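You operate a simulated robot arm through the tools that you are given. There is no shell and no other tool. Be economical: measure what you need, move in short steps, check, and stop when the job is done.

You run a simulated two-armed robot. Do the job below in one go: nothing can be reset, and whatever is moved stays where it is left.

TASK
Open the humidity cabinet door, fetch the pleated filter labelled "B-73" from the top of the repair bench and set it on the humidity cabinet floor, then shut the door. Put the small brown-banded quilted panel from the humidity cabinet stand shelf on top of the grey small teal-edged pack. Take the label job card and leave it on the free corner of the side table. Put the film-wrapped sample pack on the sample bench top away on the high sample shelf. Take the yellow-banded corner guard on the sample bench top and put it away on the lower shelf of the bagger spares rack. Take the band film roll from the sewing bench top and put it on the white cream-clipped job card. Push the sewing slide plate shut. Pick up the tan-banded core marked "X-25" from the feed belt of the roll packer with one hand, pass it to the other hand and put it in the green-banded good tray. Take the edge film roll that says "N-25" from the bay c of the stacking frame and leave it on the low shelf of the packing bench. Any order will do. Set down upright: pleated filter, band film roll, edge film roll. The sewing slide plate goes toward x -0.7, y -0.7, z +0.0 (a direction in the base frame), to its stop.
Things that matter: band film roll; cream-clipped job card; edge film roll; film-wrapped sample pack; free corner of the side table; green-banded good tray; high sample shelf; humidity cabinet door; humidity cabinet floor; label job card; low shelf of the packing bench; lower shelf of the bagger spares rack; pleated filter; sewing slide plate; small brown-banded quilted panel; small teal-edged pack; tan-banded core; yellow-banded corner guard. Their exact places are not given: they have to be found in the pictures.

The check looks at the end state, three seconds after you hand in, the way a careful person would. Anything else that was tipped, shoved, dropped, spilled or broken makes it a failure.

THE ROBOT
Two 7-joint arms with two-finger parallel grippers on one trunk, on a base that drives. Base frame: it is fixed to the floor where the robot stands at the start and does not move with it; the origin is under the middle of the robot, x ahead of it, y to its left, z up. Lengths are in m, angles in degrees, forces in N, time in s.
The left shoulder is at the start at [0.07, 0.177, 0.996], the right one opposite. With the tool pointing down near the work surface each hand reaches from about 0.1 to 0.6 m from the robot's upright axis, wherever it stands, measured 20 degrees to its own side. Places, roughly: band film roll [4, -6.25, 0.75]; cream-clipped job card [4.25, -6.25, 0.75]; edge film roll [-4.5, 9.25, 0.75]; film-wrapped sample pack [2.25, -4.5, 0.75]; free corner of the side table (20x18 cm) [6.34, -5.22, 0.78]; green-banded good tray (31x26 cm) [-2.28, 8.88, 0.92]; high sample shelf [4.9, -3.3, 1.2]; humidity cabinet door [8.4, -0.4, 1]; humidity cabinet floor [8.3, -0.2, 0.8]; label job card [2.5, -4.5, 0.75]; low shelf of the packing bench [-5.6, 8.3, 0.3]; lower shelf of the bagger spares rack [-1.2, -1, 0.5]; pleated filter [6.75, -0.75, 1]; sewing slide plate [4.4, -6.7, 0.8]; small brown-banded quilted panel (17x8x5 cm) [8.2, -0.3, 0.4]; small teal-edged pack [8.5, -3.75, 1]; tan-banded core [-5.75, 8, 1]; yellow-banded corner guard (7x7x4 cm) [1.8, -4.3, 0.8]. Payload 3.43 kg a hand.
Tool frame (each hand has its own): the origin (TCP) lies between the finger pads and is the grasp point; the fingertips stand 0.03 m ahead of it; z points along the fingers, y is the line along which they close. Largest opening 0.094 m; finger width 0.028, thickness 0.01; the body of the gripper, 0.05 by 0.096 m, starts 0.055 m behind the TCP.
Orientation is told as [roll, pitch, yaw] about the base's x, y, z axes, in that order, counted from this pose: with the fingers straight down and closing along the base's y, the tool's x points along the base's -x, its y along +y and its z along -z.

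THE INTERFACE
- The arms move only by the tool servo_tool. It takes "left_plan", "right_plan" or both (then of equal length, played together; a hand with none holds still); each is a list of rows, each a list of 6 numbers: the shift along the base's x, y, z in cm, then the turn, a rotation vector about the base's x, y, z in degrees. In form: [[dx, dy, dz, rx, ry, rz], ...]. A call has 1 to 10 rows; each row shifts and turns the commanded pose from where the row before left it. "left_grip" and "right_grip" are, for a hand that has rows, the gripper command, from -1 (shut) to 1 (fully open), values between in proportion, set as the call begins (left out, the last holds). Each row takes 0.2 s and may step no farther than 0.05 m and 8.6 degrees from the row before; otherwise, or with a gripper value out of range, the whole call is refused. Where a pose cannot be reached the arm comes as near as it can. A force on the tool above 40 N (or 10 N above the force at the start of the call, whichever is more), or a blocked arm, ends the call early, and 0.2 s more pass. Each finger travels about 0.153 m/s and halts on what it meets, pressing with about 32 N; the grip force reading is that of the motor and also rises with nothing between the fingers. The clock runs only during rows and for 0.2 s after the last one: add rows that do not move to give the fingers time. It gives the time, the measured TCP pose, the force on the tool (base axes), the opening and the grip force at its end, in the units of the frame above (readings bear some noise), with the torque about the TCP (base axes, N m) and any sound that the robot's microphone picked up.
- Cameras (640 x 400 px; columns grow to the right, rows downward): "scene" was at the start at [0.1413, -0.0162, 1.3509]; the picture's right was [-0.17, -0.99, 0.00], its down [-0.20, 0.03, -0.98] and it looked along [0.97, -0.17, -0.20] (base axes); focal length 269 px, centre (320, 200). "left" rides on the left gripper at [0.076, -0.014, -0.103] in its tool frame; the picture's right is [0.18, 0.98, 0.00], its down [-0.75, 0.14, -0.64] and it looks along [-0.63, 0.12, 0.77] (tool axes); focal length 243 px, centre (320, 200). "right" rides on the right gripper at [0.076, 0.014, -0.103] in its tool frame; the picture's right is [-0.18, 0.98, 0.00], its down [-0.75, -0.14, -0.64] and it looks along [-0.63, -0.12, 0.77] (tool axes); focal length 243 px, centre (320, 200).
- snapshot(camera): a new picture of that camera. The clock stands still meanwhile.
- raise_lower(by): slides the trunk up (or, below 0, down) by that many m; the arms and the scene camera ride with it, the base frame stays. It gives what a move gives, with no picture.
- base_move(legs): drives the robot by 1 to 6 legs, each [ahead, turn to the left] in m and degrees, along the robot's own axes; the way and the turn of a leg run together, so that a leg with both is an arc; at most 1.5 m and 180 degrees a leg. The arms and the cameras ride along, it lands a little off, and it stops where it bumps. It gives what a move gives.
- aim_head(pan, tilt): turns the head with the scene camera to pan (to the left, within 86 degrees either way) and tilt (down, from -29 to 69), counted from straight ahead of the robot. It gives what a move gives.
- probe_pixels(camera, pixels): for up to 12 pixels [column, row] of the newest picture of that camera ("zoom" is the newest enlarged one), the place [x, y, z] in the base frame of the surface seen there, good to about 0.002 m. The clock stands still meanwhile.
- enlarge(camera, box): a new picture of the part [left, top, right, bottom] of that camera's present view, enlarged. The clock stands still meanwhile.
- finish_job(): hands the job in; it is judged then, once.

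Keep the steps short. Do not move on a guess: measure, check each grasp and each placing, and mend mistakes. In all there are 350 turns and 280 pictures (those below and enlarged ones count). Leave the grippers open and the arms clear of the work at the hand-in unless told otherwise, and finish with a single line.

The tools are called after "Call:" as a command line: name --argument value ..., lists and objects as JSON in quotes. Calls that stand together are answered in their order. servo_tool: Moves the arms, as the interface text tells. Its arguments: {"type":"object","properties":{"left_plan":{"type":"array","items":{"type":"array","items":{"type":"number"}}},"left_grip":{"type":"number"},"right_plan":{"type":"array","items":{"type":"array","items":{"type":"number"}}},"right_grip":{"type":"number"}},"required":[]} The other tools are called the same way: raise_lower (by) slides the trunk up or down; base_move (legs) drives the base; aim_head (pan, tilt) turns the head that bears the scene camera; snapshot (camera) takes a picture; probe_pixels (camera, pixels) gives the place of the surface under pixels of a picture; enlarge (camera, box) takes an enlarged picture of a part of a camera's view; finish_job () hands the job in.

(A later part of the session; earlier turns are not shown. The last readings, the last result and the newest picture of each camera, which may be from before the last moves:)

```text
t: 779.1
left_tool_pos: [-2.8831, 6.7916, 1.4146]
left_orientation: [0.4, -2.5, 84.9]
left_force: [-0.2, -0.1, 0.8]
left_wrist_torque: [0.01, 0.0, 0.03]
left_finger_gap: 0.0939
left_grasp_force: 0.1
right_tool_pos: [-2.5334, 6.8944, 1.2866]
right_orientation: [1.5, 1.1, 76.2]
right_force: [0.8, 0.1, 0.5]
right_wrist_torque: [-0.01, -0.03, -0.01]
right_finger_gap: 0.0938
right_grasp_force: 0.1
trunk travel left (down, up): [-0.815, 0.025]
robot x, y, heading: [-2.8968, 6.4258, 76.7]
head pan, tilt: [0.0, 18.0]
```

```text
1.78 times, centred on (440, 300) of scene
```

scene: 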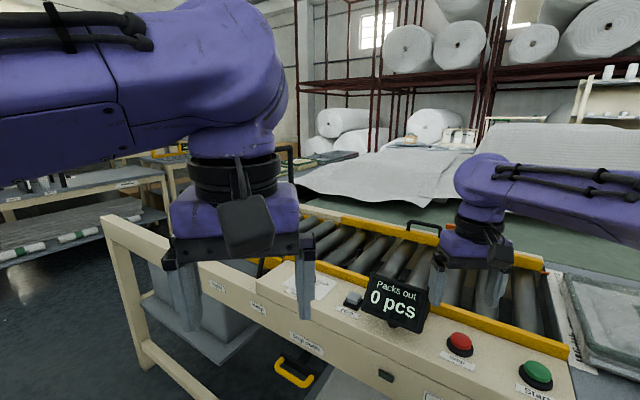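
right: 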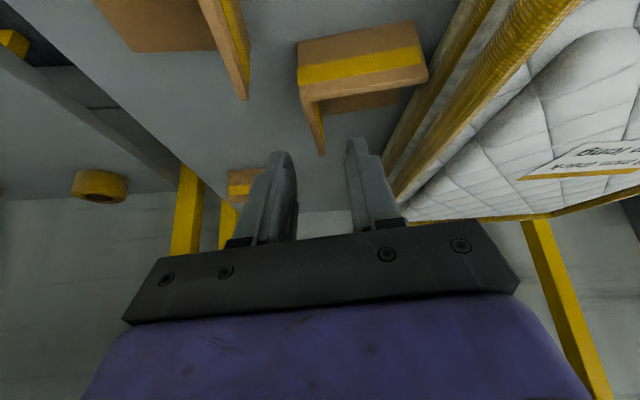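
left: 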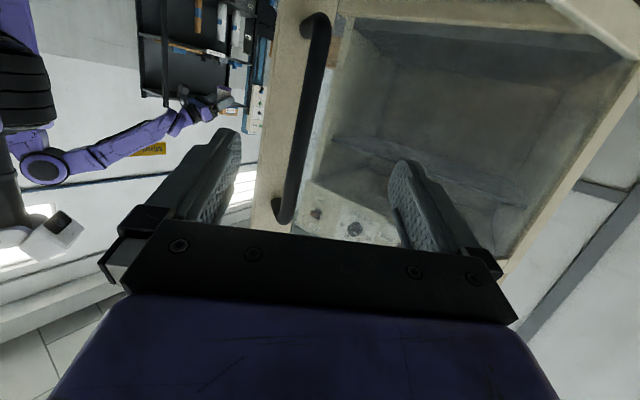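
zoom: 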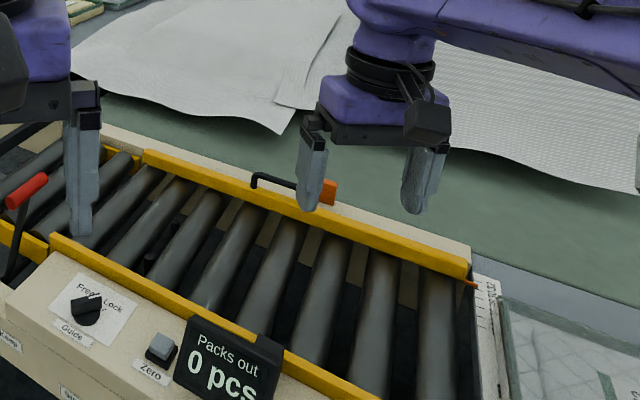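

The display stands normally. Hands are now high; continuing.

Call:
base_move --legs '[[0, 58], [1.45, 0], [0.4, 0]]'

Call:
aim_head --pan 10 --tilt 28

Call:
snapshot --camera "scene"

```text
t: 791.0
left_tool_pos: [-4.4915, 7.9535, 1.4149]
left_orientation: [0.4, -2.6, 142.7]
left_force: [0.9, -0.6, -0.2]
left_wrist_torque: [-0.02, -0.03, 0.01]
left_finger_gap: 0.0937
left_grasp_force: 0.1
right_tool_pos: [-4.3926, 8.3037, 1.2868]
right_orientation: [1.4, 0.8, 134.1]
right_force: [-0.8, 1.1, -0.3]
right_wrist_torque: [0.05, -0.01, 0.0]
right_finger_gap: 0.0941
right_grasp_force: 0.0
trunk travel left (down, up): [-0.815, 0.025]
robot x, y, heading: [-4.1905, 7.7455, 134.6]
head pan, tilt: [0.0, 18.0]
```

```text
t: 791.7
left_tool_pos: [-4.4934, 7.9548, 1.4145]
left_orientation: [0.4, -2.5, 142.9]
left_force: [-0.2, 0.0, -0.1]
left_wrist_torque: [0.03, 0.01, -0.02]
left_finger_gap: 0.0938
left_grasp_force: 0.1
right_tool_pos: [-4.3918, 8.3058, 1.2868]
right_orientation: [1.4, 1.0, 134.2]
right_force: [-0.9, -0.4, 0.4]
right_wrist_torque: [0.03, 0.03, -0.03]
right_finger_gap: 0.0939
right_grasp_force: 0.0
trunk travel left (down, up): [-0.815, 0.025]
robot x, y, heading: [-4.1907, 7.7436, 134.6]
head pan, tilt: [10.0, 28.0]
```

```text
81 pictures are left
```

scene: 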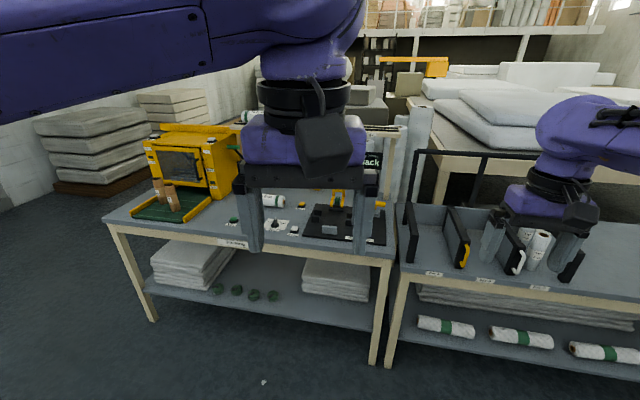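

Call:
enlarge --camera "scene" --box '[390, 190, 610, 300]'

Call:
enlarge --camera "scene" --box '[100, 110, 400, 320]'

```text
2.91 times, centred on (500, 245) of scene
```

zoom: 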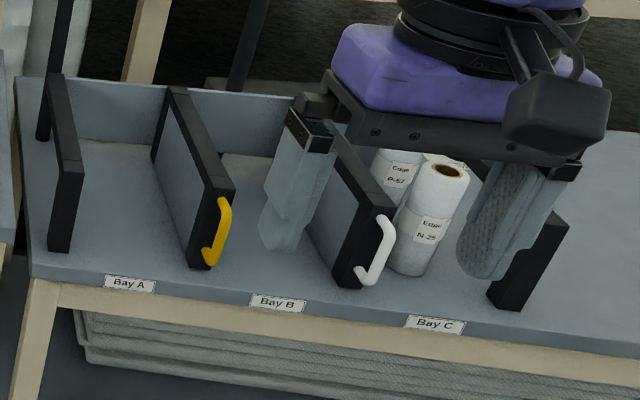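

```text
1.90 times, centred on (250, 215) of scene
```

zoom: 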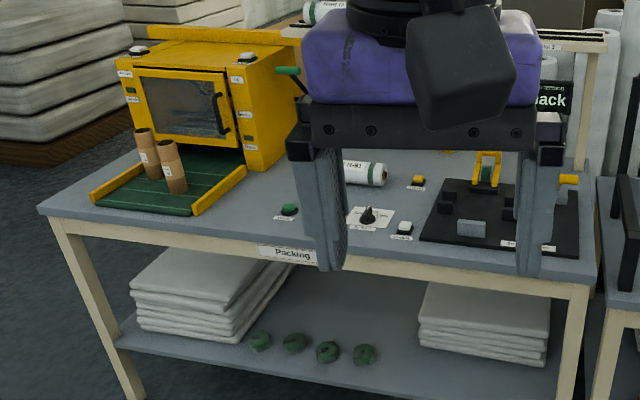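

Call:
probe_pixels --camera "scene" --pixels '[[543, 246], [537, 263], [530, 283], [552, 250], [528, 260], [514, 262], [575, 268], [523, 242], [540, 290], [500, 225], [574, 290], [518, 285]]'

```text
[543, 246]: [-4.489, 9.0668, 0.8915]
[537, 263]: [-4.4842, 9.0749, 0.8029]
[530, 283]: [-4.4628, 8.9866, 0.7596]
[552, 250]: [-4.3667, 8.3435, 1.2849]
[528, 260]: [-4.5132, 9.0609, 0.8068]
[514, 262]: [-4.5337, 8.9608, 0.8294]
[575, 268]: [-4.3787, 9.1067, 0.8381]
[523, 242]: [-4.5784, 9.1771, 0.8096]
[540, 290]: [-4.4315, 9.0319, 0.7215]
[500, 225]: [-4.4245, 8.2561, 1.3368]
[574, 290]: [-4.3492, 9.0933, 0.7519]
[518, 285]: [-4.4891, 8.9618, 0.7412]
```

N-25 stands at about (-4.511,9.093), top z 0.89, in bay C (dividers at v 3.13 and 3.34). Moving the robot in front of the bays.

Call:
base_move --legs '[[0.3, 0], [0, -90], [0.5, 0], [0, 90.5], [0.2, 0]]'

Call:
aim_head --pan -10 --tilt 45

Call:
snapshot --camera "scene"

```text
t: 805.2
left_tool_pos: [-4.4828, 8.6548, 1.4151]
left_orientation: [0.4, -2.7, 143.6]
left_force: [0.9, 0.4, -0.1]
left_wrist_torque: [0.03, 0.02, 0.0]
left_finger_gap: 0.0941
left_grasp_force: 0.0
right_tool_pos: [-4.3872, 9.0058, 1.2875]
right_orientation: [1.4, 0.8, 134.9]
right_force: [0.1, 0.2, 0.4]
right_wrist_torque: [0.04, 0.03, 0.01]
right_finger_gap: 0.0941
right_grasp_force: 0.1
trunk travel left (down, up): [-0.815, 0.025]
robot x, y, heading: [-4.1785, 8.4515, 135.2]
head pan, tilt: [10.0, 28.0]
```

```text
t: 806.0
left_tool_pos: [-4.4849, 8.6572, 1.415]
left_orientation: [0.4, -2.5, 143.6]
left_force: [-0.4, 0.5, 0.2]
left_wrist_torque: [-0.03, 0.0, 0.02]
left_finger_gap: 0.0938
left_grasp_force: 0.0
right_tool_pos: [-4.3909, 9.0088, 1.2862]
right_orientation: [1.4, 0.9, 135.0]
right_force: [-0.1, 0.3, -0.3]
right_wrist_torque: [-0.04, 0.02, 0.02]
right_finger_gap: 0.0938
right_grasp_force: 0.2
trunk travel left (down, up): [-0.815, 0.025]
robot x, y, heading: [-4.1799, 8.4495, 135.0]
head pan, tilt: [-10.0, 45.0]
```

```text
78 pictures are left
```

scene: 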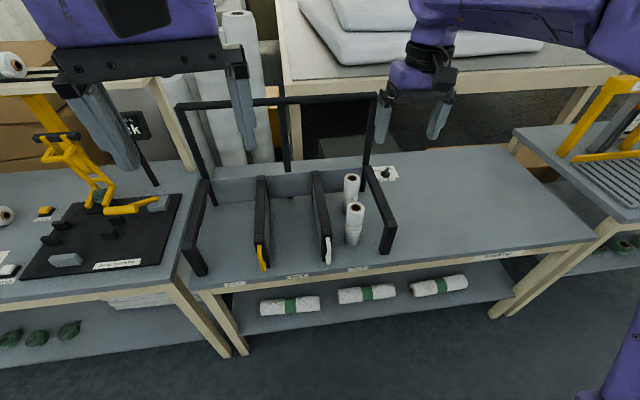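

Call:
probe_pixels --camera "scene" --pixels '[[355, 206], [346, 225], [363, 225], [354, 235], [352, 178], [354, 245], [325, 250], [387, 245], [378, 100], [280, 270], [370, 265]]'

Call:
enlarge --camera "scene" --box '[300, 150, 420, 280]'

```text
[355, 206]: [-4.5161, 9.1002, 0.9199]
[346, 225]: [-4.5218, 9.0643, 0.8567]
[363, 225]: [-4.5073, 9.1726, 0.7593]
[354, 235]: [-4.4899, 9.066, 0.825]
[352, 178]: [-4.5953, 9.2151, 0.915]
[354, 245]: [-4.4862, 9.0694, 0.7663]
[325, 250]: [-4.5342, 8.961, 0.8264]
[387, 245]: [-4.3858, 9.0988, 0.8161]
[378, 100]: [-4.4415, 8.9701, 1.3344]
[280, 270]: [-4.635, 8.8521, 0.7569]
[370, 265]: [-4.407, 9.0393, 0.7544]
```

```text
3.08 times, centred on (360, 215) of scene
```

zoom: 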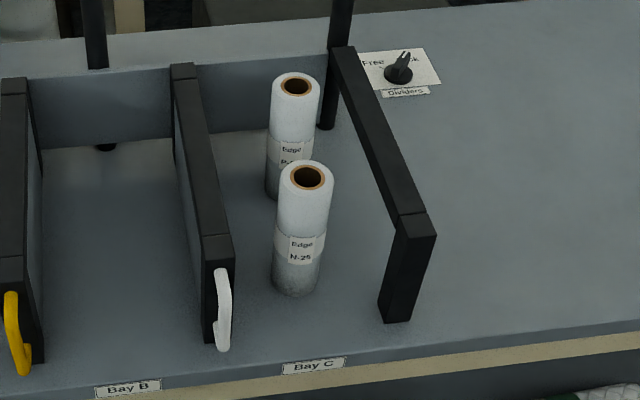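

N-25 centre (-4.512,9.092), z 0.757–0.925. I'll use a 60° flat grip at mid-height so it can go under the bench. Lowering the trunk and pitching the right hand.

Call:
raise_lower --by -0.33

Call:
servo_tool --right_plan '[[0.5, -0.5, 0, 5.3, 5.3, 0], [0.5, -0.5, 0, 5.3, 5.3, 0], [0.5, -0.5, 0, 5.3, 5.3, 0], [0.5, -0.5, 0, 5.3, 5.3, 0], [0, 0, 0, 5.3, 5.3, 0], [0, 0, 0, 5.3, 5.3, 0], [-0.5, -0.5, 0, 5.3, 5.3, 0], [-0.5, -0.5, 0, 5.3, 5.3, 0], [0, 0, 0, 0, 0, 0]]'

Call:
snapshot --camera "scene"

Call:
snapshot --camera "right"

```text
t: 809.3
left_tool_pos: [-4.4848, 8.6573, 1.0853]
left_orientation: [0.4, -2.5, 143.4]
left_force: [-1.2, 0.1, 0.4]
left_wrist_torque: [0.02, -0.01, 0.02]
left_finger_gap: 0.094
left_grasp_force: 0.1
right_tool_pos: [-4.3903, 9.009, 0.957]
right_orientation: [1.4, 0.8, 134.9]
right_force: [0.2, -0.4, -0.7]
right_wrist_torque: [-0.02, 0.0, -0.01]
right_finger_gap: 0.0937
right_grasp_force: 0.0
trunk travel left (down, up): [-0.485, 0.355]
robot x, y, heading: [-4.1813, 8.4518, 135.2]
head pan, tilt: [-10.0, 45.0]
```

```text
t: 811.3
left_tool_pos: [-4.4842, 8.6561, 1.0858]
left_orientation: [0.4, -2.5, 143.5]
left_force: [0.3, -0.3, 0.4]
left_wrist_torque: [0.0, -0.04, 0.0]
left_finger_gap: 0.0939
left_grasp_force: 0.0
right_tool_pos: [-4.379, 8.9784, 0.9566]
right_orientation: [1.7, -59.1, 134.8]
right_force: [0.4, 0.6, 0.1]
right_wrist_torque: [0.0, 0.02, 0.01]
right_finger_gap: 0.0941
right_grasp_force: 0.1
trunk travel left (down, up): [-0.485, 0.355]
robot x, y, heading: [-4.1805, 8.4491, 135.6]
head pan, tilt: [-10.0, 45.0]
```

```text
76 pictures are left
```

scene: 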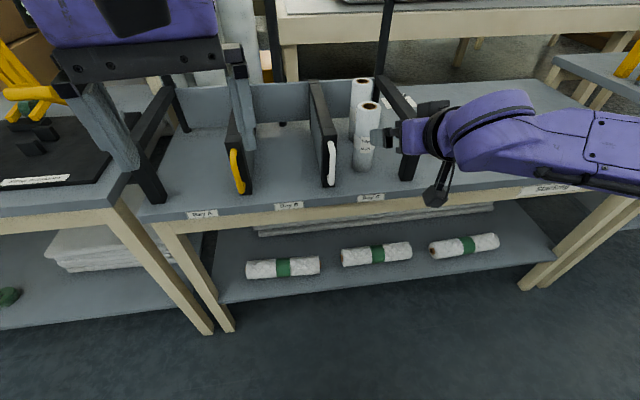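

```text
75 pictures are left
```

right: 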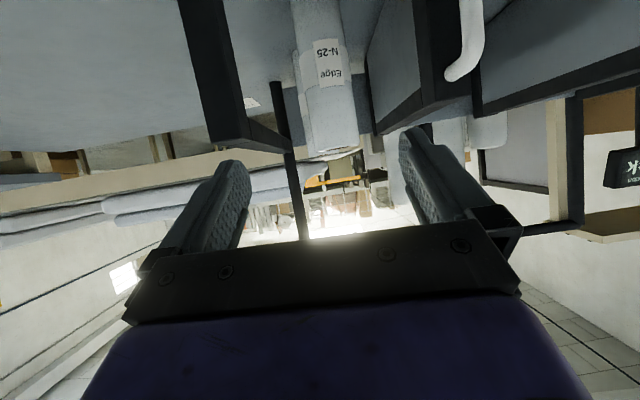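

Call:
servo_tool --right_plan '[[-2.6, 2.25, -2.1, 0, 0, 0], [-2.6, 2.25, -2.1, 0, 0, 0], [-2.6, 2.25, -2.1, 0, 0, 0], [-2.6, 2.25, -2.1, 0, 0, 0], [0, 0, 0, 0, 0, 0]]'

Call:
snapshot --camera "right"

```text
t: 812.5
left_tool_pos: [-4.484, 8.6577, 1.0844]
left_orientation: [0.4, -2.6, 143.4]
left_force: [-0.3, -0.1, -0.2]
left_wrist_torque: [0.03, -0.02, -0.02]
left_finger_gap: 0.0941
left_grasp_force: 0.1
right_tool_pos: [-4.4858, 9.0686, 0.8713]
right_orientation: [1.6, -59.1, 134.8]
right_force: [0.1, -0.5, 0.1]
right_wrist_torque: [-0.02, 0.02, 0.0]
right_finger_gap: 0.094
right_grasp_force: 0.1
trunk travel left (down, up): [-0.485, 0.355]
robot x, y, heading: [-4.1808, 8.4533, 135.4]
head pan, tilt: [-10.0, 45.0]
```

```text
74 pictures are left
```

right: 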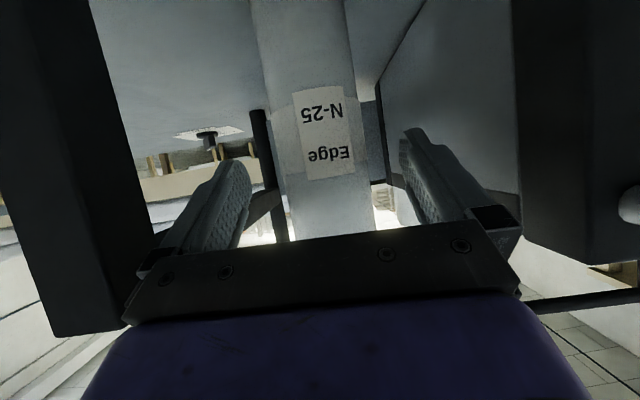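

Call:
servo_tool --right_plan '[[-2.4, 2.1, -2.0, 0, 0, 0], [0, 0, 0, 0, 0, 0]]'

Call:
servo_tool --right_plan '[[0, 0, 0, 0, 0, 0], [0, 0, 0, 0, 0, 0], [0, 0, 0, 0, 0, 0], [0, 0, 0, 0, 0, 0]]' --right_grip -1

Call:
servo_tool --right_plan '[[0, 0, 2, 0, 0, 0], [0, 0, 4, 0, 0, 0], [0, 0, 4, 0, 0, 0], [1.5, -1.5, 3, 0, 0, 0], [3, -3, 1, 0, 0, 0], [3, -3, 0, 0, 0, 0], [0, 0, 0, 0, 0, 0]]'

Call:
snapshot --camera "scene"

```text
t: 813.1
left_tool_pos: [-4.4848, 8.656, 1.0852]
left_orientation: [0.4, -2.5, 143.5]
left_force: [-0.4, 0.3, 0.0]
left_wrist_torque: [0.0, -0.04, -0.02]
left_finger_gap: 0.094
left_grasp_force: 0.0
right_tool_pos: [-4.5066, 9.0895, 0.8535]
right_orientation: [1.5, -59.1, 134.9]
right_force: [-0.4, 0.7, 1.0]
right_wrist_torque: [-0.01, -0.02, 0.0]
right_finger_gap: 0.0941
right_grasp_force: 0.1
trunk travel left (down, up): [-0.485, 0.355]
robot x, y, heading: [-4.1832, 8.4551, 135.2]
head pan, tilt: [-10.0, 45.0]
```

```text
t: 814.1
left_tool_pos: [-4.4838, 8.6573, 1.0853]
left_orientation: [0.5, -2.6, 143.5]
left_force: [-0.5, 0.1, -0.9]
left_wrist_torque: [0.0, 0.0, 0.0]
left_finger_gap: 0.0944
left_grasp_force: 0.1
right_tool_pos: [-4.5081, 9.0906, 0.8527]
right_orientation: [1.5, -59.0, 135.0]
right_force: [-1.4, 0.9, 0.7]
right_wrist_torque: [0.15, 0.02, 0.03]
right_finger_gap: 0.0579
right_grasp_force: 31.2
trunk travel left (down, up): [-0.485, 0.355]
robot x, y, heading: [-4.1848, 8.4508, 135.1]
head pan, tilt: [-10.0, 45.0]
```

```text
t: 815.7
left_tool_pos: [-4.4864, 8.6544, 1.0847]
left_orientation: [0.3, -2.5, 143.7]
left_force: [-0.9, 0.0, 0.0]
left_wrist_torque: [0.0, -0.02, -0.01]
left_finger_gap: 0.094
left_grasp_force: 0.0
right_tool_pos: [-4.4344, 9.0134, 0.9919]
right_orientation: [1.2, -59.1, 135.1]
right_force: [-0.1, 0.1, -2.1]
right_wrist_torque: [-0.02, 0.04, -0.03]
right_finger_gap: 0.0574
right_grasp_force: 31.6
trunk travel left (down, up): [-0.485, 0.355]
robot x, y, heading: [-4.1813, 8.4516, 135.6]
head pan, tilt: [-10.0, 45.0]
```

```text
73 pictures are left
```

scene: 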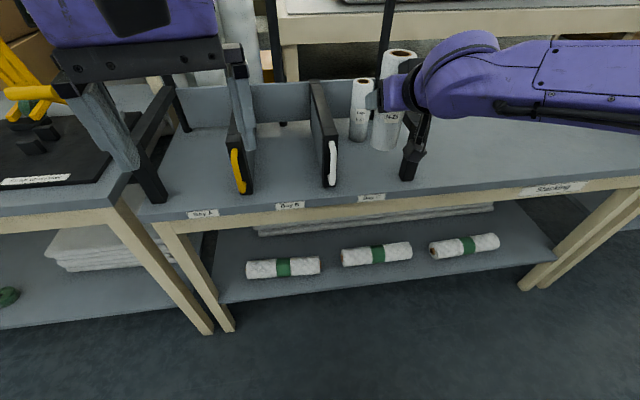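

Roll N-25 held. Moving left to the packing bench and looking at its low shelf.

Call:
base_move --legs '[[-0.25, 0], [0, 89.5], [1.1, 0], [0, -90]]'

Call:
aim_head --pan 0 --tilt 35

Call:
snapshot --camera "scene"

```text
t: 830.2
left_tool_pos: [-5.0534, 7.6953, 1.0856]
left_orientation: [0.4, -2.6, 145.3]
left_force: [0.4, 0.6, -0.2]
left_wrist_torque: [0.01, 0.03, 0.01]
left_finger_gap: 0.0941
left_grasp_force: 0.0
right_tool_pos: [-5.0132, 8.0548, 0.9911]
right_orientation: [1.5, -59.1, 136.6]
right_force: [-0.3, 0.4, -2.7]
right_wrist_torque: [-0.06, -0.02, -0.02]
right_finger_gap: 0.0572
right_grasp_force: 32.0
trunk travel left (down, up): [-0.485, 0.355]
robot x, y, heading: [-4.7457, 7.5004, 137.2]
head pan, tilt: [-10.0, 45.0]
```

```text
t: 831.0
left_tool_pos: [-5.0548, 7.6942, 1.0846]
left_orientation: [0.4, -2.6, 145.3]
left_force: [-0.2, 0.5, 0.0]
left_wrist_torque: [0.02, -0.01, 0.01]
left_finger_gap: 0.0941
left_grasp_force: 0.1
right_tool_pos: [-5.0141, 8.0545, 0.9919]
right_orientation: [1.6, -59.0, 136.6]
right_force: [0.3, 0.1, -3.1]
right_wrist_torque: [0.02, -0.01, 0.01]
right_finger_gap: 0.0575
right_grasp_force: 32.5
trunk travel left (down, up): [-0.485, 0.355]
robot x, y, heading: [-4.744, 7.4967, 137.1]
head pan, tilt: [0.0, 35.0]
```

```text
72 pictures are left
```

scene: 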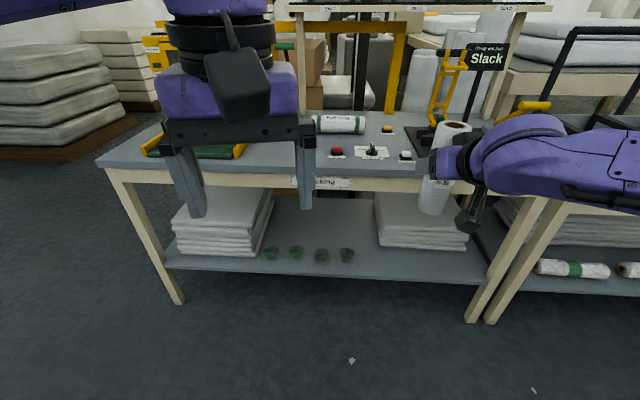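

Call:
probe_pixels --camera "scene" --pixels '[[365, 262], [347, 255], [382, 245], [365, 278], [425, 262], [360, 225], [465, 240], [320, 225], [345, 250], [430, 185], [330, 180], [465, 262]]'

```text
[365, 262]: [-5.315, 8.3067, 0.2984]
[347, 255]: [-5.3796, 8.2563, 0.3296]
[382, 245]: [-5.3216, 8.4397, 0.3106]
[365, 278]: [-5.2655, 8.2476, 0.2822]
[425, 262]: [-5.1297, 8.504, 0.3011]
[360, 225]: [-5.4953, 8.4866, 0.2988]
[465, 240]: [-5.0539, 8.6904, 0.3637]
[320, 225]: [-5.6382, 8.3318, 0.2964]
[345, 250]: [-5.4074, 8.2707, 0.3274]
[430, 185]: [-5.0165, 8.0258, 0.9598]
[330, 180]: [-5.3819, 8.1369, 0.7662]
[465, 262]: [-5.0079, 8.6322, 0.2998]
```

Shelf z 0.299; free strip in front of the right panel stack at u≈-9.63, v≈2.2. Straightening, tucking left hand, lowering the trunk.

Call:
servo_tool --left_plan '[[3.3, -3.3, 0, 0, 0, 0], [3.3, -3.3, 0, 0, 0, 0], [3.3, -3.3, 0, 0, 0, 0], [0, 0, 0, 0, 0, 0]]'

Call:
base_move --legs '[[0, -2.1]]'

Call:
raise_lower --by -0.4

Call:
raise_lower --by -0.075

Call:
base_move --legs '[[0.28, 0]]'

Call:
aim_head --pan -15 --tilt 35

Call:
snapshot --camera "scene"

```text
t: 832.0
left_tool_pos: [-4.9554, 7.5955, 1.0838]
left_orientation: [0.4, -2.6, 145.3]
left_force: [0.1, 0.1, 0.0]
left_wrist_torque: [-0.01, -0.01, 0.02]
left_finger_gap: 0.0939
left_grasp_force: 0.1
right_tool_pos: [-5.0148, 8.0543, 0.991]
right_orientation: [1.5, -58.9, 136.7]
right_force: [0.4, 0.3, -1.9]
right_wrist_torque: [0.03, 0.01, -0.01]
right_finger_gap: 0.0571
right_grasp_force: 31.8
trunk travel left (down, up): [-0.485, 0.355]
robot x, y, heading: [-4.7442, 7.4979, 137.0]
head pan, tilt: [0.0, 35.0]
```

```text
t: 832.8
left_tool_pos: [-4.9515, 7.6019, 1.0827]
left_orientation: [0.4, -2.5, 143.2]
left_force: [0.3, -0.1, -0.4]
left_wrist_torque: [-0.01, 0.0, 0.01]
left_finger_gap: 0.0939
left_grasp_force: 0.0
right_tool_pos: [-4.9947, 8.0623, 0.9916]
right_orientation: [1.4, -59.0, 134.5]
right_force: [0.2, 1.0, -2.7]
right_wrist_torque: [-0.02, 0.03, 0.0]
right_finger_gap: 0.0574
right_grasp_force: 31.8
trunk travel left (down, up): [-0.485, 0.355]
robot x, y, heading: [-4.7451, 7.4999, 135.0]
head pan, tilt: [0.0, 35.0]
```

```text
t: 836.6
left_tool_pos: [-4.9509, 7.6013, 0.6837]
left_orientation: [0.4, -2.5, 143.3]
left_force: [0.7, -0.1, 0.2]
left_wrist_torque: [-0.02, -0.02, 0.02]
left_finger_gap: 0.0939
left_grasp_force: 0.0
right_tool_pos: [-4.9926, 8.0637, 0.591]
right_orientation: [1.4, -59.0, 134.5]
right_force: [0.4, -0.1, -1.5]
right_wrist_torque: [-0.01, -0.02, -0.04]
right_finger_gap: 0.0573
right_grasp_force: 32.2
trunk travel left (down, up): [-0.085, 0.755]
robot x, y, heading: [-4.7453, 7.4947, 134.6]
head pan, tilt: [0.0, 35.0]
```

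```text
t: 837.7
left_tool_pos: [-4.9519, 7.6013, 0.6089]
left_orientation: [0.4, -2.5, 143.1]
left_force: [-0.3, -0.2, -0.4]
left_wrist_torque: [-0.01, -0.01, 0.01]
left_finger_gap: 0.094
left_grasp_force: 0.1
right_tool_pos: [-4.9939, 8.0631, 0.5168]
right_orientation: [1.5, -59.0, 134.6]
right_force: [-1.3, 0.1, -2.8]
right_wrist_torque: [0.01, 0.02, -0.01]
right_finger_gap: 0.0574
right_grasp_force: 32.3
trunk travel left (down, up): [-0.01, 0.83]
robot x, y, heading: [-4.7459, 7.4973, 134.9]
head pan, tilt: [0.0, 35.0]
```

```text
t: 839.6
left_tool_pos: [-5.1464, 7.7947, 0.6092]
left_orientation: [0.4, -2.6, 143.2]
left_force: [-0.3, -0.3, -0.1]
left_wrist_torque: [0.0, 0.02, -0.01]
left_finger_gap: 0.0942
left_grasp_force: 0.1
right_tool_pos: [-5.1868, 8.2567, 0.5162]
right_orientation: [1.5, -59.0, 134.7]
right_force: [-0.3, 0.3, -0.8]
right_wrist_torque: [-0.01, 0.03, 0.02]
right_finger_gap: 0.0574
right_grasp_force: 31.7
trunk travel left (down, up): [-0.01, 0.83]
robot x, y, heading: [-4.9402, 7.6918, 135.1]
head pan, tilt: [0.0, 35.0]
```

```text
t: 840.4
left_tool_pos: [-5.1444, 7.796, 0.609]
left_orientation: [0.4, -2.5, 143.3]
left_force: [0.5, 0.7, -0.2]
left_wrist_torque: [0.03, -0.01, 0.02]
left_finger_gap: 0.0936
left_grasp_force: 0.0
right_tool_pos: [-5.1866, 8.2569, 0.5157]
right_orientation: [1.5, -59.1, 134.5]
right_force: [-0.3, 0.6, -2.6]
right_wrist_torque: [0.03, 0.01, -0.02]
right_finger_gap: 0.0575
right_grasp_force: 32.0
trunk travel left (down, up): [-0.01, 0.83]
robot x, y, heading: [-4.941, 7.6959, 134.9]
head pan, tilt: [-15.0, 35.0]
```

```text
71 pictures are left
```

scene: 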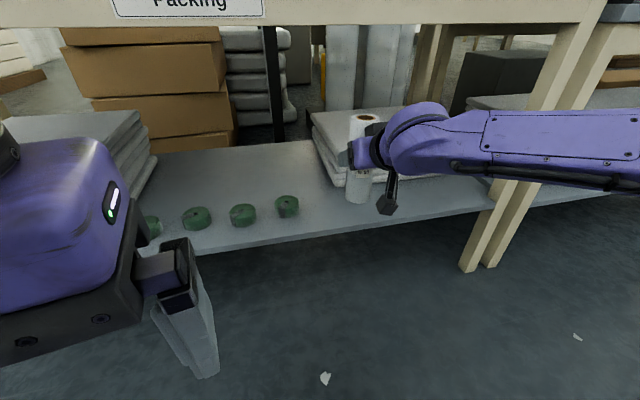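

Call:
servo_tool --right_plan '[[-2.2, 3.6, 0, 0, 0, 0], [-2.2, 3.6, 0, 0, 0, 0], [-2.2, 3.6, 0, 0, 0, 0], [0, 0, -4, 0, 0, 0], [0, 0, -4, 0, 0, 0], [0, 0, -2.5, 0, 0, 0], [0, 0, 0, 0, 0, 0]]'

Call:
snapshot --camera "scene"

Call:
snapshot --camera "right"

```text
t: 842.0
left_tool_pos: [-5.1453, 7.7946, 0.6083]
left_orientation: [0.4, -2.4, 143.2]
left_force: [0.5, -0.3, 0.1]
left_wrist_torque: [-0.01, -0.02, 0.01]
left_finger_gap: 0.0939
left_grasp_force: 0.1
right_tool_pos: [-5.2533, 8.3652, 0.4103]
right_orientation: [1.4, -59.1, 134.6]
right_force: [0.3, 0.2, -3.4]
right_wrist_torque: [-0.02, -0.02, -0.03]
right_finger_gap: 0.0573
right_grasp_force: 32.2
trunk travel left (down, up): [-0.01, 0.83]
robot x, y, heading: [-4.9397, 7.6935, 135.0]
head pan, tilt: [-15.0, 35.0]
```

```text
70 pictures are left
```

scene: 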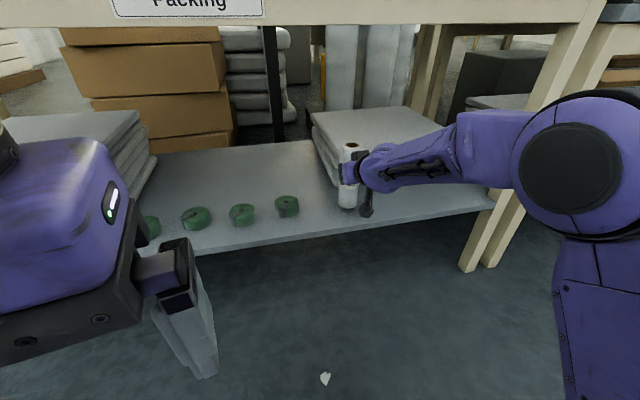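

```text
69 pictures are left
```

right: 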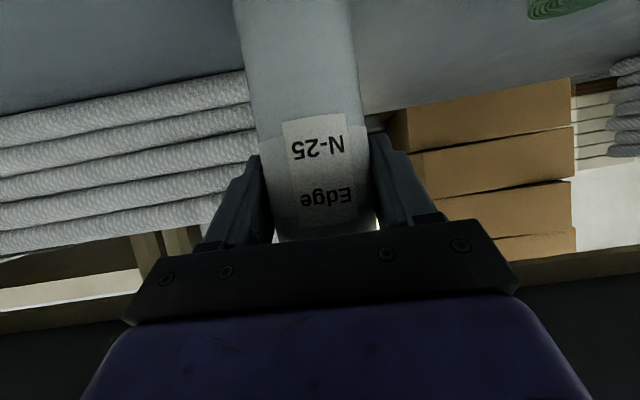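

Call:
servo_tool --right_plan '[[0, 0, -0.8, 0, 0, 0], [0, 0, -0.6, 0, 0, 0], [0, 0, -0.2, 0, 0, 0], [0, 0, 0, 0, 0, 0]]'

```text
t: 843.0
left_tool_pos: [-5.1456, 7.795, 0.6083]
left_orientation: [0.5, -2.6, 143.2]
left_force: [0.5, -0.1, -0.1]
left_wrist_torque: [0.03, -0.03, -0.03]
left_finger_gap: 0.094
left_grasp_force: 0.0
right_tool_pos: [-5.254, 8.364, 0.3952]
right_orientation: [1.5, -59.0, 134.4]
right_force: [-0.3, 0.7, -1.2]
right_wrist_torque: [0.04, 0.05, 0.0]
right_finger_gap: 0.0574
right_grasp_force: 31.5
trunk travel left (down, up): [-0.01, 0.83]
robot x, y, heading: [-4.9388, 7.691, 135.0]
head pan, tilt: [-15.0, 35.0]
```

Call:
servo_tool --right_plan '[[0, 0, -0.2, 0, 0, 0], [0, 0, 0, 0, 0, 0]]'

Call:
servo_tool --right_plan '[[0, 0, 0, 0, 0, 0], [0, 0, 0, 0, 0, 0], [0, 0, 0, 0, 0, 0], [1.5, -1.5, 0.3, 0, 0, 0], [2.5, -2.5, 0.5, 0, 0, 0], [2.5, -2.5, 0.5, 0, 0, 0], [2.5, -2.5, 1, 0, 0, 0], [0, 0, 0, 0, 0, 0]]' --right_grip 1

Call:
snapshot --camera "right"

```text
t: 843.6
left_tool_pos: [-5.1451, 7.794, 0.6079]
left_orientation: [0.5, -2.6, 143.2]
left_force: [0.3, 0.0, -0.3]
left_wrist_torque: [0.0, 0.02, -0.02]
left_finger_gap: 0.094
left_grasp_force: 0.0
right_tool_pos: [-5.254, 8.364, 0.3947]
right_orientation: [1.5, -59.1, 134.7]
right_force: [-1.3, 0.0, 5.3]
right_wrist_torque: [0.25, 0.05, 0.02]
right_finger_gap: 0.0573
right_grasp_force: 31.6
trunk travel left (down, up): [-0.01, 0.83]
robot x, y, heading: [-4.94, 7.693, 134.9]
head pan, tilt: [-15.0, 35.0]
```

```text
t: 845.4
left_tool_pos: [-5.1456, 7.7948, 0.6084]
left_orientation: [0.5, -2.5, 143.2]
left_force: [0.3, 0.4, -0.3]
left_wrist_torque: [0.0, 0.01, -0.01]
left_finger_gap: 0.0938
left_grasp_force: 0.0
right_tool_pos: [-5.1658, 8.2801, 0.4151]
right_orientation: [1.1, -59.8, 135.0]
right_force: [-0.5, 0.2, -0.1]
right_wrist_torque: [0.04, -0.01, -0.02]
right_finger_gap: 0.0938
right_grasp_force: 0.0
right hand out of reach, approached as far as the arm can: row 7
trunk travel left (down, up): [-0.01, 0.83]
robot x, y, heading: [-4.9372, 7.6976, 135.1]
head pan, tilt: [-15.0, 35.0]
```

```text
68 pictures are left
```

right: 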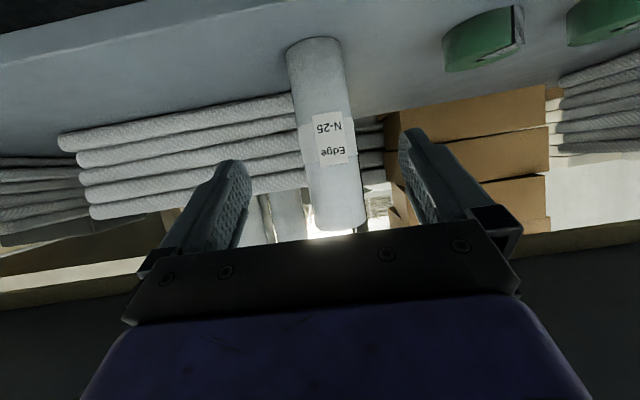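

N-25 stands on the low shelf. Backing off, raising, and looking at the feed belt's cores.

Call:
base_move --legs '[[-0.35, 0]]'

Call:
raise_lower --by 0.4

Call:
raise_lower --by 0.22

Call:
aim_head --pan 32 --tilt 30

Call:
snapshot --camera "scene"

```text
t: 847.7
left_tool_pos: [-4.8968, 7.5479, 0.6087]
left_orientation: [0.4, -2.4, 143.2]
left_force: [0.6, -0.1, -0.5]
left_wrist_torque: [0.01, 0.04, 0.01]
left_finger_gap: 0.0939
left_grasp_force: 0.0
right_tool_pos: [-4.9185, 8.0327, 0.4146]
right_orientation: [1.0, -59.8, 134.9]
right_force: [0.0, -0.5, -0.3]
right_wrist_torque: [-0.02, 0.03, 0.03]
right_finger_gap: 0.094
right_grasp_force: 0.0
trunk travel left (down, up): [-0.01, 0.83]
robot x, y, heading: [-4.69, 7.4433, 135.0]
head pan, tilt: [-15.0, 35.0]
```

```text
t: 851.5
left_tool_pos: [-4.8972, 7.5467, 1.0085]
left_orientation: [0.4, -2.5, 143.2]
left_force: [0.1, -1.3, -0.2]
left_wrist_torque: [0.01, -0.02, 0.0]
left_finger_gap: 0.094
left_grasp_force: 0.0
right_tool_pos: [-4.919, 8.0323, 0.8166]
right_orientation: [0.9, -59.9, 134.9]
right_force: [-0.2, 0.8, 0.3]
right_wrist_torque: [-0.01, 0.04, 0.03]
right_finger_gap: 0.0941
right_grasp_force: 0.1
trunk travel left (down, up): [-0.41, 0.43]
robot x, y, heading: [-4.693, 7.4435, 135.0]
head pan, tilt: [-15.0, 35.0]
```

```text
t: 853.8
left_tool_pos: [-4.8982, 7.5462, 1.2295]
left_orientation: [0.4, -2.6, 143.2]
left_force: [0.2, -0.5, 0.3]
left_wrist_torque: [0.02, 0.04, 0.03]
left_finger_gap: 0.0941
left_grasp_force: 0.1
right_tool_pos: [-4.9184, 8.0333, 1.035]
right_orientation: [1.0, -59.8, 134.9]
right_force: [0.4, 0.4, -0.1]
right_wrist_torque: [0.0, -0.02, 0.03]
right_finger_gap: 0.0941
right_grasp_force: 0.1
trunk travel left (down, up): [-0.63, 0.21]
robot x, y, heading: [-4.6918, 7.4449, 135.0]
head pan, tilt: [-15.0, 35.0]
```

```text
t: 855.0
left_tool_pos: [-4.897, 7.5474, 1.2288]
left_orientation: [0.4, -2.5, 143.2]
left_force: [0.8, -0.1, 0.5]
left_wrist_torque: [-0.04, 0.01, -0.03]
left_finger_gap: 0.0939
left_grasp_force: 0.1
right_tool_pos: [-4.9183, 8.0313, 1.0359]
right_orientation: [1.0, -59.9, 134.8]
right_force: [-0.1, 0.5, -0.5]
right_wrist_torque: [0.03, 0.04, -0.02]
right_finger_gap: 0.0941
right_grasp_force: 0.0
trunk travel left (down, up): [-0.63, 0.21]
robot x, y, heading: [-4.6927, 7.4458, 135.1]
head pan, tilt: [32.0, 30.0]
```

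```text
67 pictures are left
```

scene: 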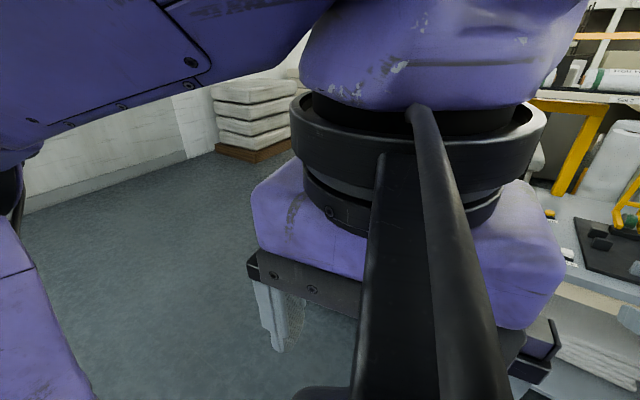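

Call:
servo_tool --left_plan '[[-3.3, 3.3, 0, 0, 0, 0], [-3.3, 3.3, 0, 0, 0, 0], [-3.3, 3.3, 0, 0, 0, 0], [-3, 3, 0, 0, 0, 0], [0, 0, 0, 0, 0, 0]]'

Call:
base_move --legs '[[0.1, 0], [0, 90], [0.5, 0], [0, -90]]'

Call:
aim_head --pan 5 --tilt 30

Call:
snapshot --camera "scene"

```text
t: 856.2
left_tool_pos: [-5.0252, 7.6756, 1.2299]
left_orientation: [0.3, -2.6, 143.3]
left_force: [0.2, -0.9, 0.7]
left_wrist_torque: [0.04, 0.02, -0.02]
left_finger_gap: 0.0936
left_grasp_force: 0.0
right_tool_pos: [-4.9187, 8.0302, 1.0362]
right_orientation: [0.9, -59.8, 135.0]
right_force: [-0.1, 0.3, 0.8]
right_wrist_torque: [-0.02, 0.03, -0.04]
right_finger_gap: 0.094
right_grasp_force: 0.1
trunk travel left (down, up): [-0.63, 0.21]
robot x, y, heading: [-4.6951, 7.4461, 134.8]
head pan, tilt: [32.0, 30.0]
```

```text
t: 867.6
left_tool_pos: [-5.4584, 7.3712, 1.2298]
left_orientation: [0.5, -2.4, 144.9]
left_force: [-0.4, -0.4, 0.6]
left_wrist_torque: [0.03, 0.04, 0.0]
left_finger_gap: 0.0941
left_grasp_force: 0.1
right_tool_pos: [-5.363, 7.7308, 1.0351]
right_orientation: [1.0, -59.8, 136.6]
right_force: [0.0, -1.1, 0.4]
right_wrist_torque: [0.02, 0.0, 0.01]
right_finger_gap: 0.0939
right_grasp_force: 0.1
trunk travel left (down, up): [-0.63, 0.21]
robot x, y, heading: [-5.1181, 7.1466, 136.8]
head pan, tilt: [32.0, 30.0]
```

```text
t: 868.5
left_tool_pos: [-5.4584, 7.3715, 1.2297]
left_orientation: [0.4, -2.4, 144.9]
left_force: [0.7, 0.1, 0.2]
left_wrist_torque: [-0.01, 0.01, 0.01]
left_finger_gap: 0.0943
left_grasp_force: 0.0
right_tool_pos: [-5.3623, 7.7319, 1.0347]
right_orientation: [1.0, -59.8, 136.6]
right_force: [-0.1, 0.1, -0.6]
right_wrist_torque: [0.02, 0.04, 0.0]
right_finger_gap: 0.0939
right_grasp_force: 0.0
trunk travel left (down, up): [-0.63, 0.21]
robot x, y, heading: [-5.1211, 7.1484, 136.9]
head pan, tilt: [5.0, 30.0]
```

```text
66 pictures are left
```

scene: 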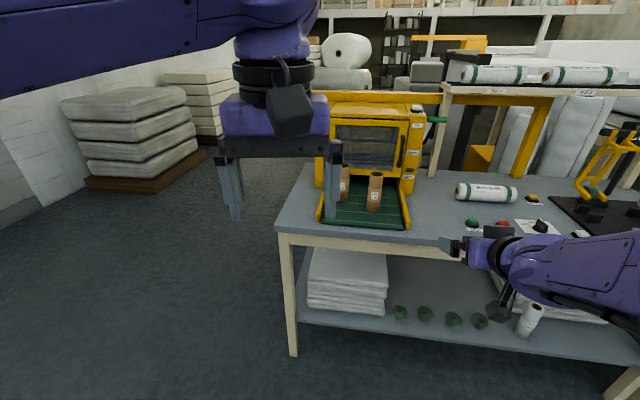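

Call:
enlarge --camera "scene" --box '[310, 150, 420, 235]'

Call:
enlarge --camera "scene" --box '[470, 270, 600, 360]'

```text
4.71 times, centred on (365, 192) of scene
```

zoom: 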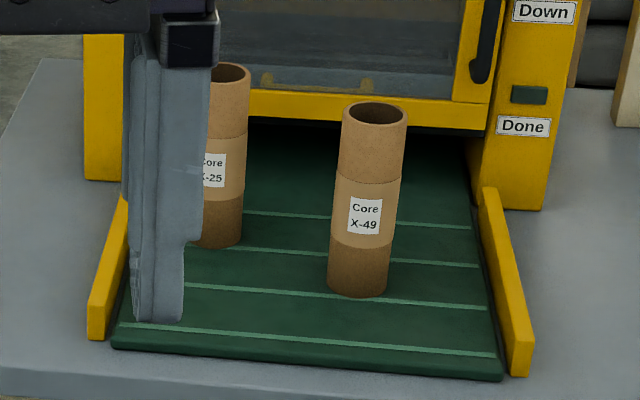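

```text
4.44 times, centred on (535, 315) of scene
```

zoom: 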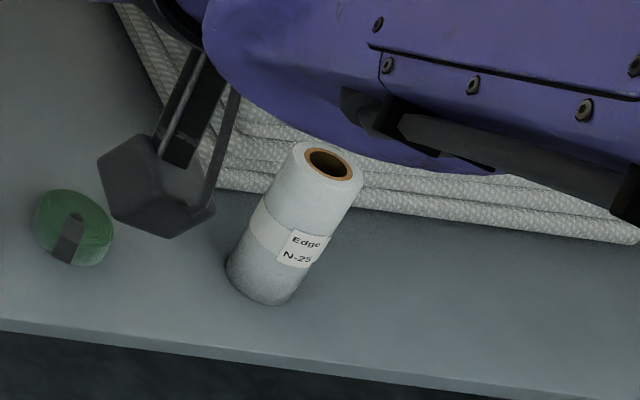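

Call:
probe_pixels --camera "scene" --pixels '[[347, 185], [347, 167], [345, 200], [349, 185], [376, 190], [370, 190], [383, 190], [376, 211], [376, 174], [360, 222], [325, 210], [405, 212]]'

```text
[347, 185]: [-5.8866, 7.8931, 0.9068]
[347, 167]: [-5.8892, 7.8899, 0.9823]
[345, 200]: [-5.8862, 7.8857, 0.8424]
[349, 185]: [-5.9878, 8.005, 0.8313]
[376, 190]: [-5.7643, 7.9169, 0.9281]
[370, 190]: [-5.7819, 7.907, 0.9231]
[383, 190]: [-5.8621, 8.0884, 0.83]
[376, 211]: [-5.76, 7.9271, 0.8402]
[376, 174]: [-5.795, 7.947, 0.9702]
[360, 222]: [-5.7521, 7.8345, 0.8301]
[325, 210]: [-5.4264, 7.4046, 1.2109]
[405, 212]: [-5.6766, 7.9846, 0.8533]
```

X-25 is the left core (right surface at (-5.887,7.893), z 0.83–0.98). I'll bring the right hand back to pointing down and out of the way, then approach.

Call:
servo_tool --right_plan '[[1, 0, 1, -5.2, -5.4, 0], [1, 0, 1, -5.2, -5.4, 0], [1, 0, 1, -5.2, -5.4, 0], [1, 0, 1, -5.2, -5.4, 0], [1, 0, 1, -5.2, -5.4, 0], [1, 0, 1, -5.2, -5.4, 0], [1, 0, 1, -5.2, -5.4, 0], [1, 0, 1, -5.2, -5.4, 0], [0, 0, 0, 0, 0, 0]]' --left_plan '[[0, -2, 0, 0, 0, 0], [0, -2, 0, 0, 0, 0], [0, -2, 0, 0, 0, 0], [0, -2, 0, 0, 0, 0], [0, 0, 0, 0, 0, 0], [0, 0, 0, 0, 0, 0], [0, 0, 0, 0, 0, 0], [0, 0, 0, 0, 0, 0], [0, 0, 0, 0, 0, 0]]'

Call:
base_move --legs '[[0, -1.9], [0.4, 0]]'

Call:
aim_head --pan 0 --tilt 40

Call:
snapshot --camera "scene"

```text
t: 870.5
left_tool_pos: [-5.4579, 7.29, 1.2306]
left_orientation: [0.4, -2.6, 145.0]
left_force: [-0.1, 0.2, -0.8]
left_wrist_torque: [0.01, 0.05, -0.01]
left_finger_gap: 0.0939
left_grasp_force: 0.0
right_tool_pos: [-5.2857, 7.7885, 1.0891]
right_orientation: [1.6, -0.4, 136.2]
right_force: [-0.5, -0.7, 0.8]
right_wrist_torque: [0.01, -0.01, -0.02]
right_finger_gap: 0.0941
right_grasp_force: 0.2
right hand out of reach, approached as far as the arm can: row 6, 7, 8
trunk travel left (down, up): [-0.63, 0.21]
robot x, y, heading: [-5.1202, 7.1516, 136.7]
head pan, tilt: [5.0, 30.0]
```

```text
t: 873.4
left_tool_pos: [-5.7421, 7.5956, 1.2297]
left_orientation: [0.3, -2.6, 143.0]
left_force: [-0.8, -0.4, 1.0]
left_wrist_torque: [-0.01, -0.01, 0.01]
left_finger_gap: 0.0941
left_grasp_force: 0.1
right_tool_pos: [-5.5546, 8.0869, 1.0868]
right_orientation: [1.6, -0.4, 134.3]
right_force: [0.0, 0.1, 0.2]
right_wrist_torque: [0.03, -0.01, -0.01]
right_finger_gap: 0.0942
right_grasp_force: 0.0
trunk travel left (down, up): [-0.63, 0.21]
robot x, y, heading: [-5.4077, 7.4435, 134.9]
head pan, tilt: [5.0, 30.0]
```

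```text
t: 874.1
left_tool_pos: [-5.7437, 7.594, 1.2304]
left_orientation: [0.4, -2.4, 143.0]
left_force: [-0.3, 1.0, 0.0]
left_wrist_torque: [0.02, -0.01, 0.01]
left_finger_gap: 0.0941
left_grasp_force: 0.1
right_tool_pos: [-5.5543, 8.0867, 1.0867]
right_orientation: [1.5, -0.3, 134.1]
right_force: [-0.5, -0.6, 0.4]
right_wrist_torque: [0.0, 0.01, -0.03]
right_finger_gap: 0.094
right_grasp_force: 0.1
trunk travel left (down, up): [-0.63, 0.21]
robot x, y, heading: [-5.41, 7.4393, 134.6]
head pan, tilt: [0.0, 40.0]
```

```text
63 pictures are left
```

scene: 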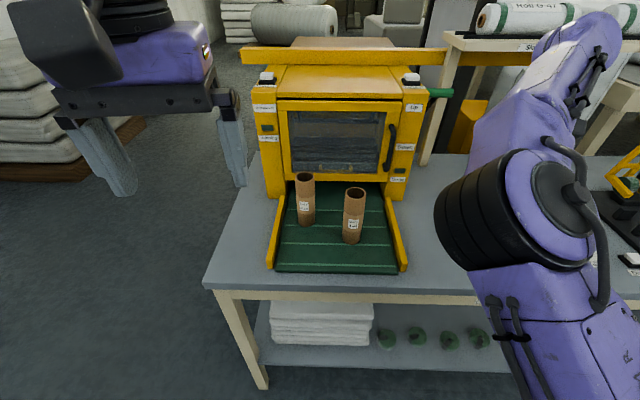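

Call:
probe_pixels --camera "scene" --pixels '[[306, 205], [300, 205], [312, 205], [305, 181], [306, 222], [354, 215], [346, 215], [362, 215], [355, 195], [305, 100], [330, 180], [290, 250]]'

```text
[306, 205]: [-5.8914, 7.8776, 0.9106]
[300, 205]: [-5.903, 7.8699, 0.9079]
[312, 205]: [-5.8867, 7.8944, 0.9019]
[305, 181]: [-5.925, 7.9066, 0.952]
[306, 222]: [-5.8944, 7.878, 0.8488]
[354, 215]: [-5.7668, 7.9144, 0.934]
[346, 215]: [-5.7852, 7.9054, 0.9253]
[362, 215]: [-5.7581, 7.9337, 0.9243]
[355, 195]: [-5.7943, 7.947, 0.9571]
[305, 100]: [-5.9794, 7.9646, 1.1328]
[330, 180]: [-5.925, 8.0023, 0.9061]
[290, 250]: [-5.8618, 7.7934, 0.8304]
```

X-25 centre (-5.910,7.896). Advancing 0.1 m, turning 8° right to favour the left arm, then positioning the left hand above it, tilted 15°.

Call:
base_move --legs '[[0.1, 0], [0, -8]]'

Call:
servo_tool --left_plan '[[-2.4, 3.7, -1, 6, 4.5, 0], [-2.4, 3.7, -1, 6, 4.5, 0], [-2.4, 3.7, -2, 0, 0, 0], [-2.4, 3.7, -2, 0, 0, 0], [-2.4, 3.7, -2, 0, 0, 0], [0, 0, -4, 0, 0, 0], [0, 0, 0, 0, 0, 0]]' --left_grip 0.7

Call:
snapshot --camera "left"

Call:
snapshot --camera "scene"

```text
t: 875.9
left_tool_pos: [-5.789, 7.7081, 1.2302]
left_orientation: [0.3, -2.4, 135.2]
left_force: [0.9, 0.9, 0.6]
left_wrist_torque: [-0.03, -0.01, 0.0]
left_finger_gap: 0.0941
left_grasp_force: 0.0
right_tool_pos: [-5.5364, 8.1727, 1.0865]
right_orientation: [1.7, -0.3, 126.5]
right_force: [0.4, 0.1, 0.0]
right_wrist_torque: [-0.01, 0.0, 0.03]
right_finger_gap: 0.0939
right_grasp_force: 0.1
trunk travel left (down, up): [-0.63, 0.21]
robot x, y, heading: [-5.4754, 7.5127, 127.0]
head pan, tilt: [0.0, 40.0]
```

```text
t: 877.5
left_tool_pos: [-5.9107, 7.8959, 1.1105]
left_orientation: [-1.9, -17.4, 135.5]
left_force: [0.1, -0.1, -0.5]
left_wrist_torque: [0.03, 0.01, -0.01]
left_finger_gap: 0.0802
left_grasp_force: 0.1
right_tool_pos: [-5.5351, 8.172, 1.0868]
right_orientation: [1.6, -0.3, 126.5]
right_force: [0.6, 0.0, -0.1]
right_wrist_torque: [0.0, -0.01, 0.0]
right_finger_gap: 0.0939
right_grasp_force: 0.0
trunk travel left (down, up): [-0.63, 0.21]
robot x, y, heading: [-5.4795, 7.5094, 127.0]
head pan, tilt: [0.0, 40.0]
```

```text
62 pictures are left
```

left: 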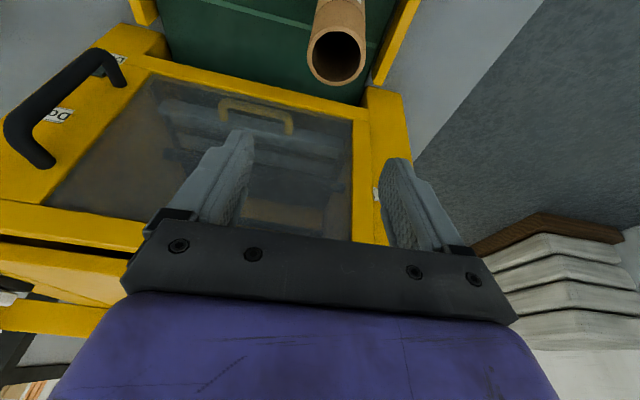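

```text
61 pictures are left
```

scene: 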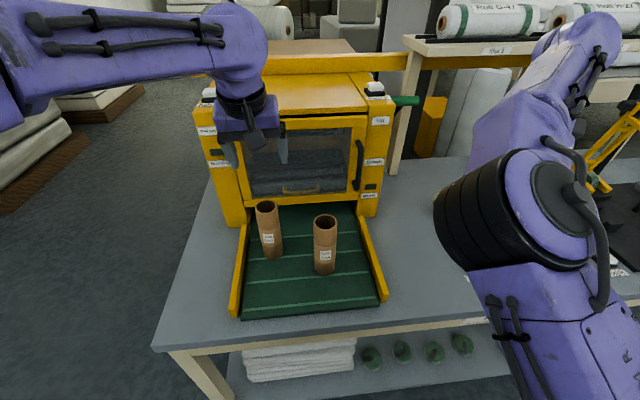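

Aligned with X-25. Descending to z 0.935 and gripping.

Call:
servo_tool --left_plan '[[0, 0, -4.5, 0, 0, 0], [0, 0, -4.5, 0, 0, 0], [0, 0, -4.5, 0, 0, 0], [0, 0, -4, 0, 0, 0], [0, 0, 0, 0, 0, 0]]'

Call:
snapshot --camera "left"

```text
t: 878.7
left_tool_pos: [-5.9094, 7.8942, 0.9336]
left_orientation: [-1.8, -17.4, 135.6]
left_force: [-0.8, -0.9, 0.5]
left_wrist_torque: [-0.01, -0.01, 0.0]
left_finger_gap: 0.08
left_grasp_force: 0.0
right_tool_pos: [-5.5353, 8.1711, 1.0869]
right_orientation: [1.6, -0.4, 126.4]
right_force: [-0.3, 0.0, -1.1]
right_wrist_torque: [0.03, 0.02, -0.02]
right_finger_gap: 0.0941
right_grasp_force: 0.1
trunk travel left (down, up): [-0.63, 0.21]
robot x, y, heading: [-5.4754, 7.5138, 126.8]
head pan, tilt: [0.0, 40.0]
```

```text
60 pictures are left
```

left: 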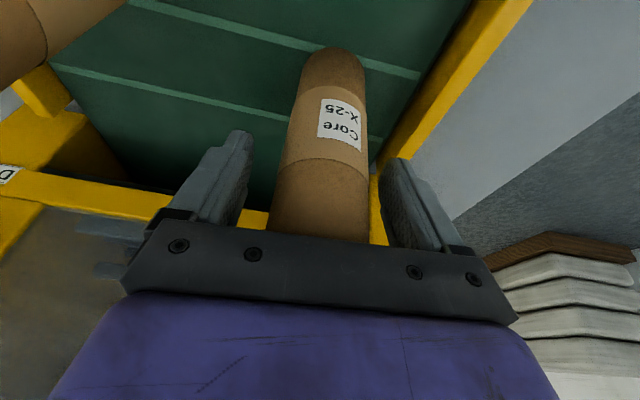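

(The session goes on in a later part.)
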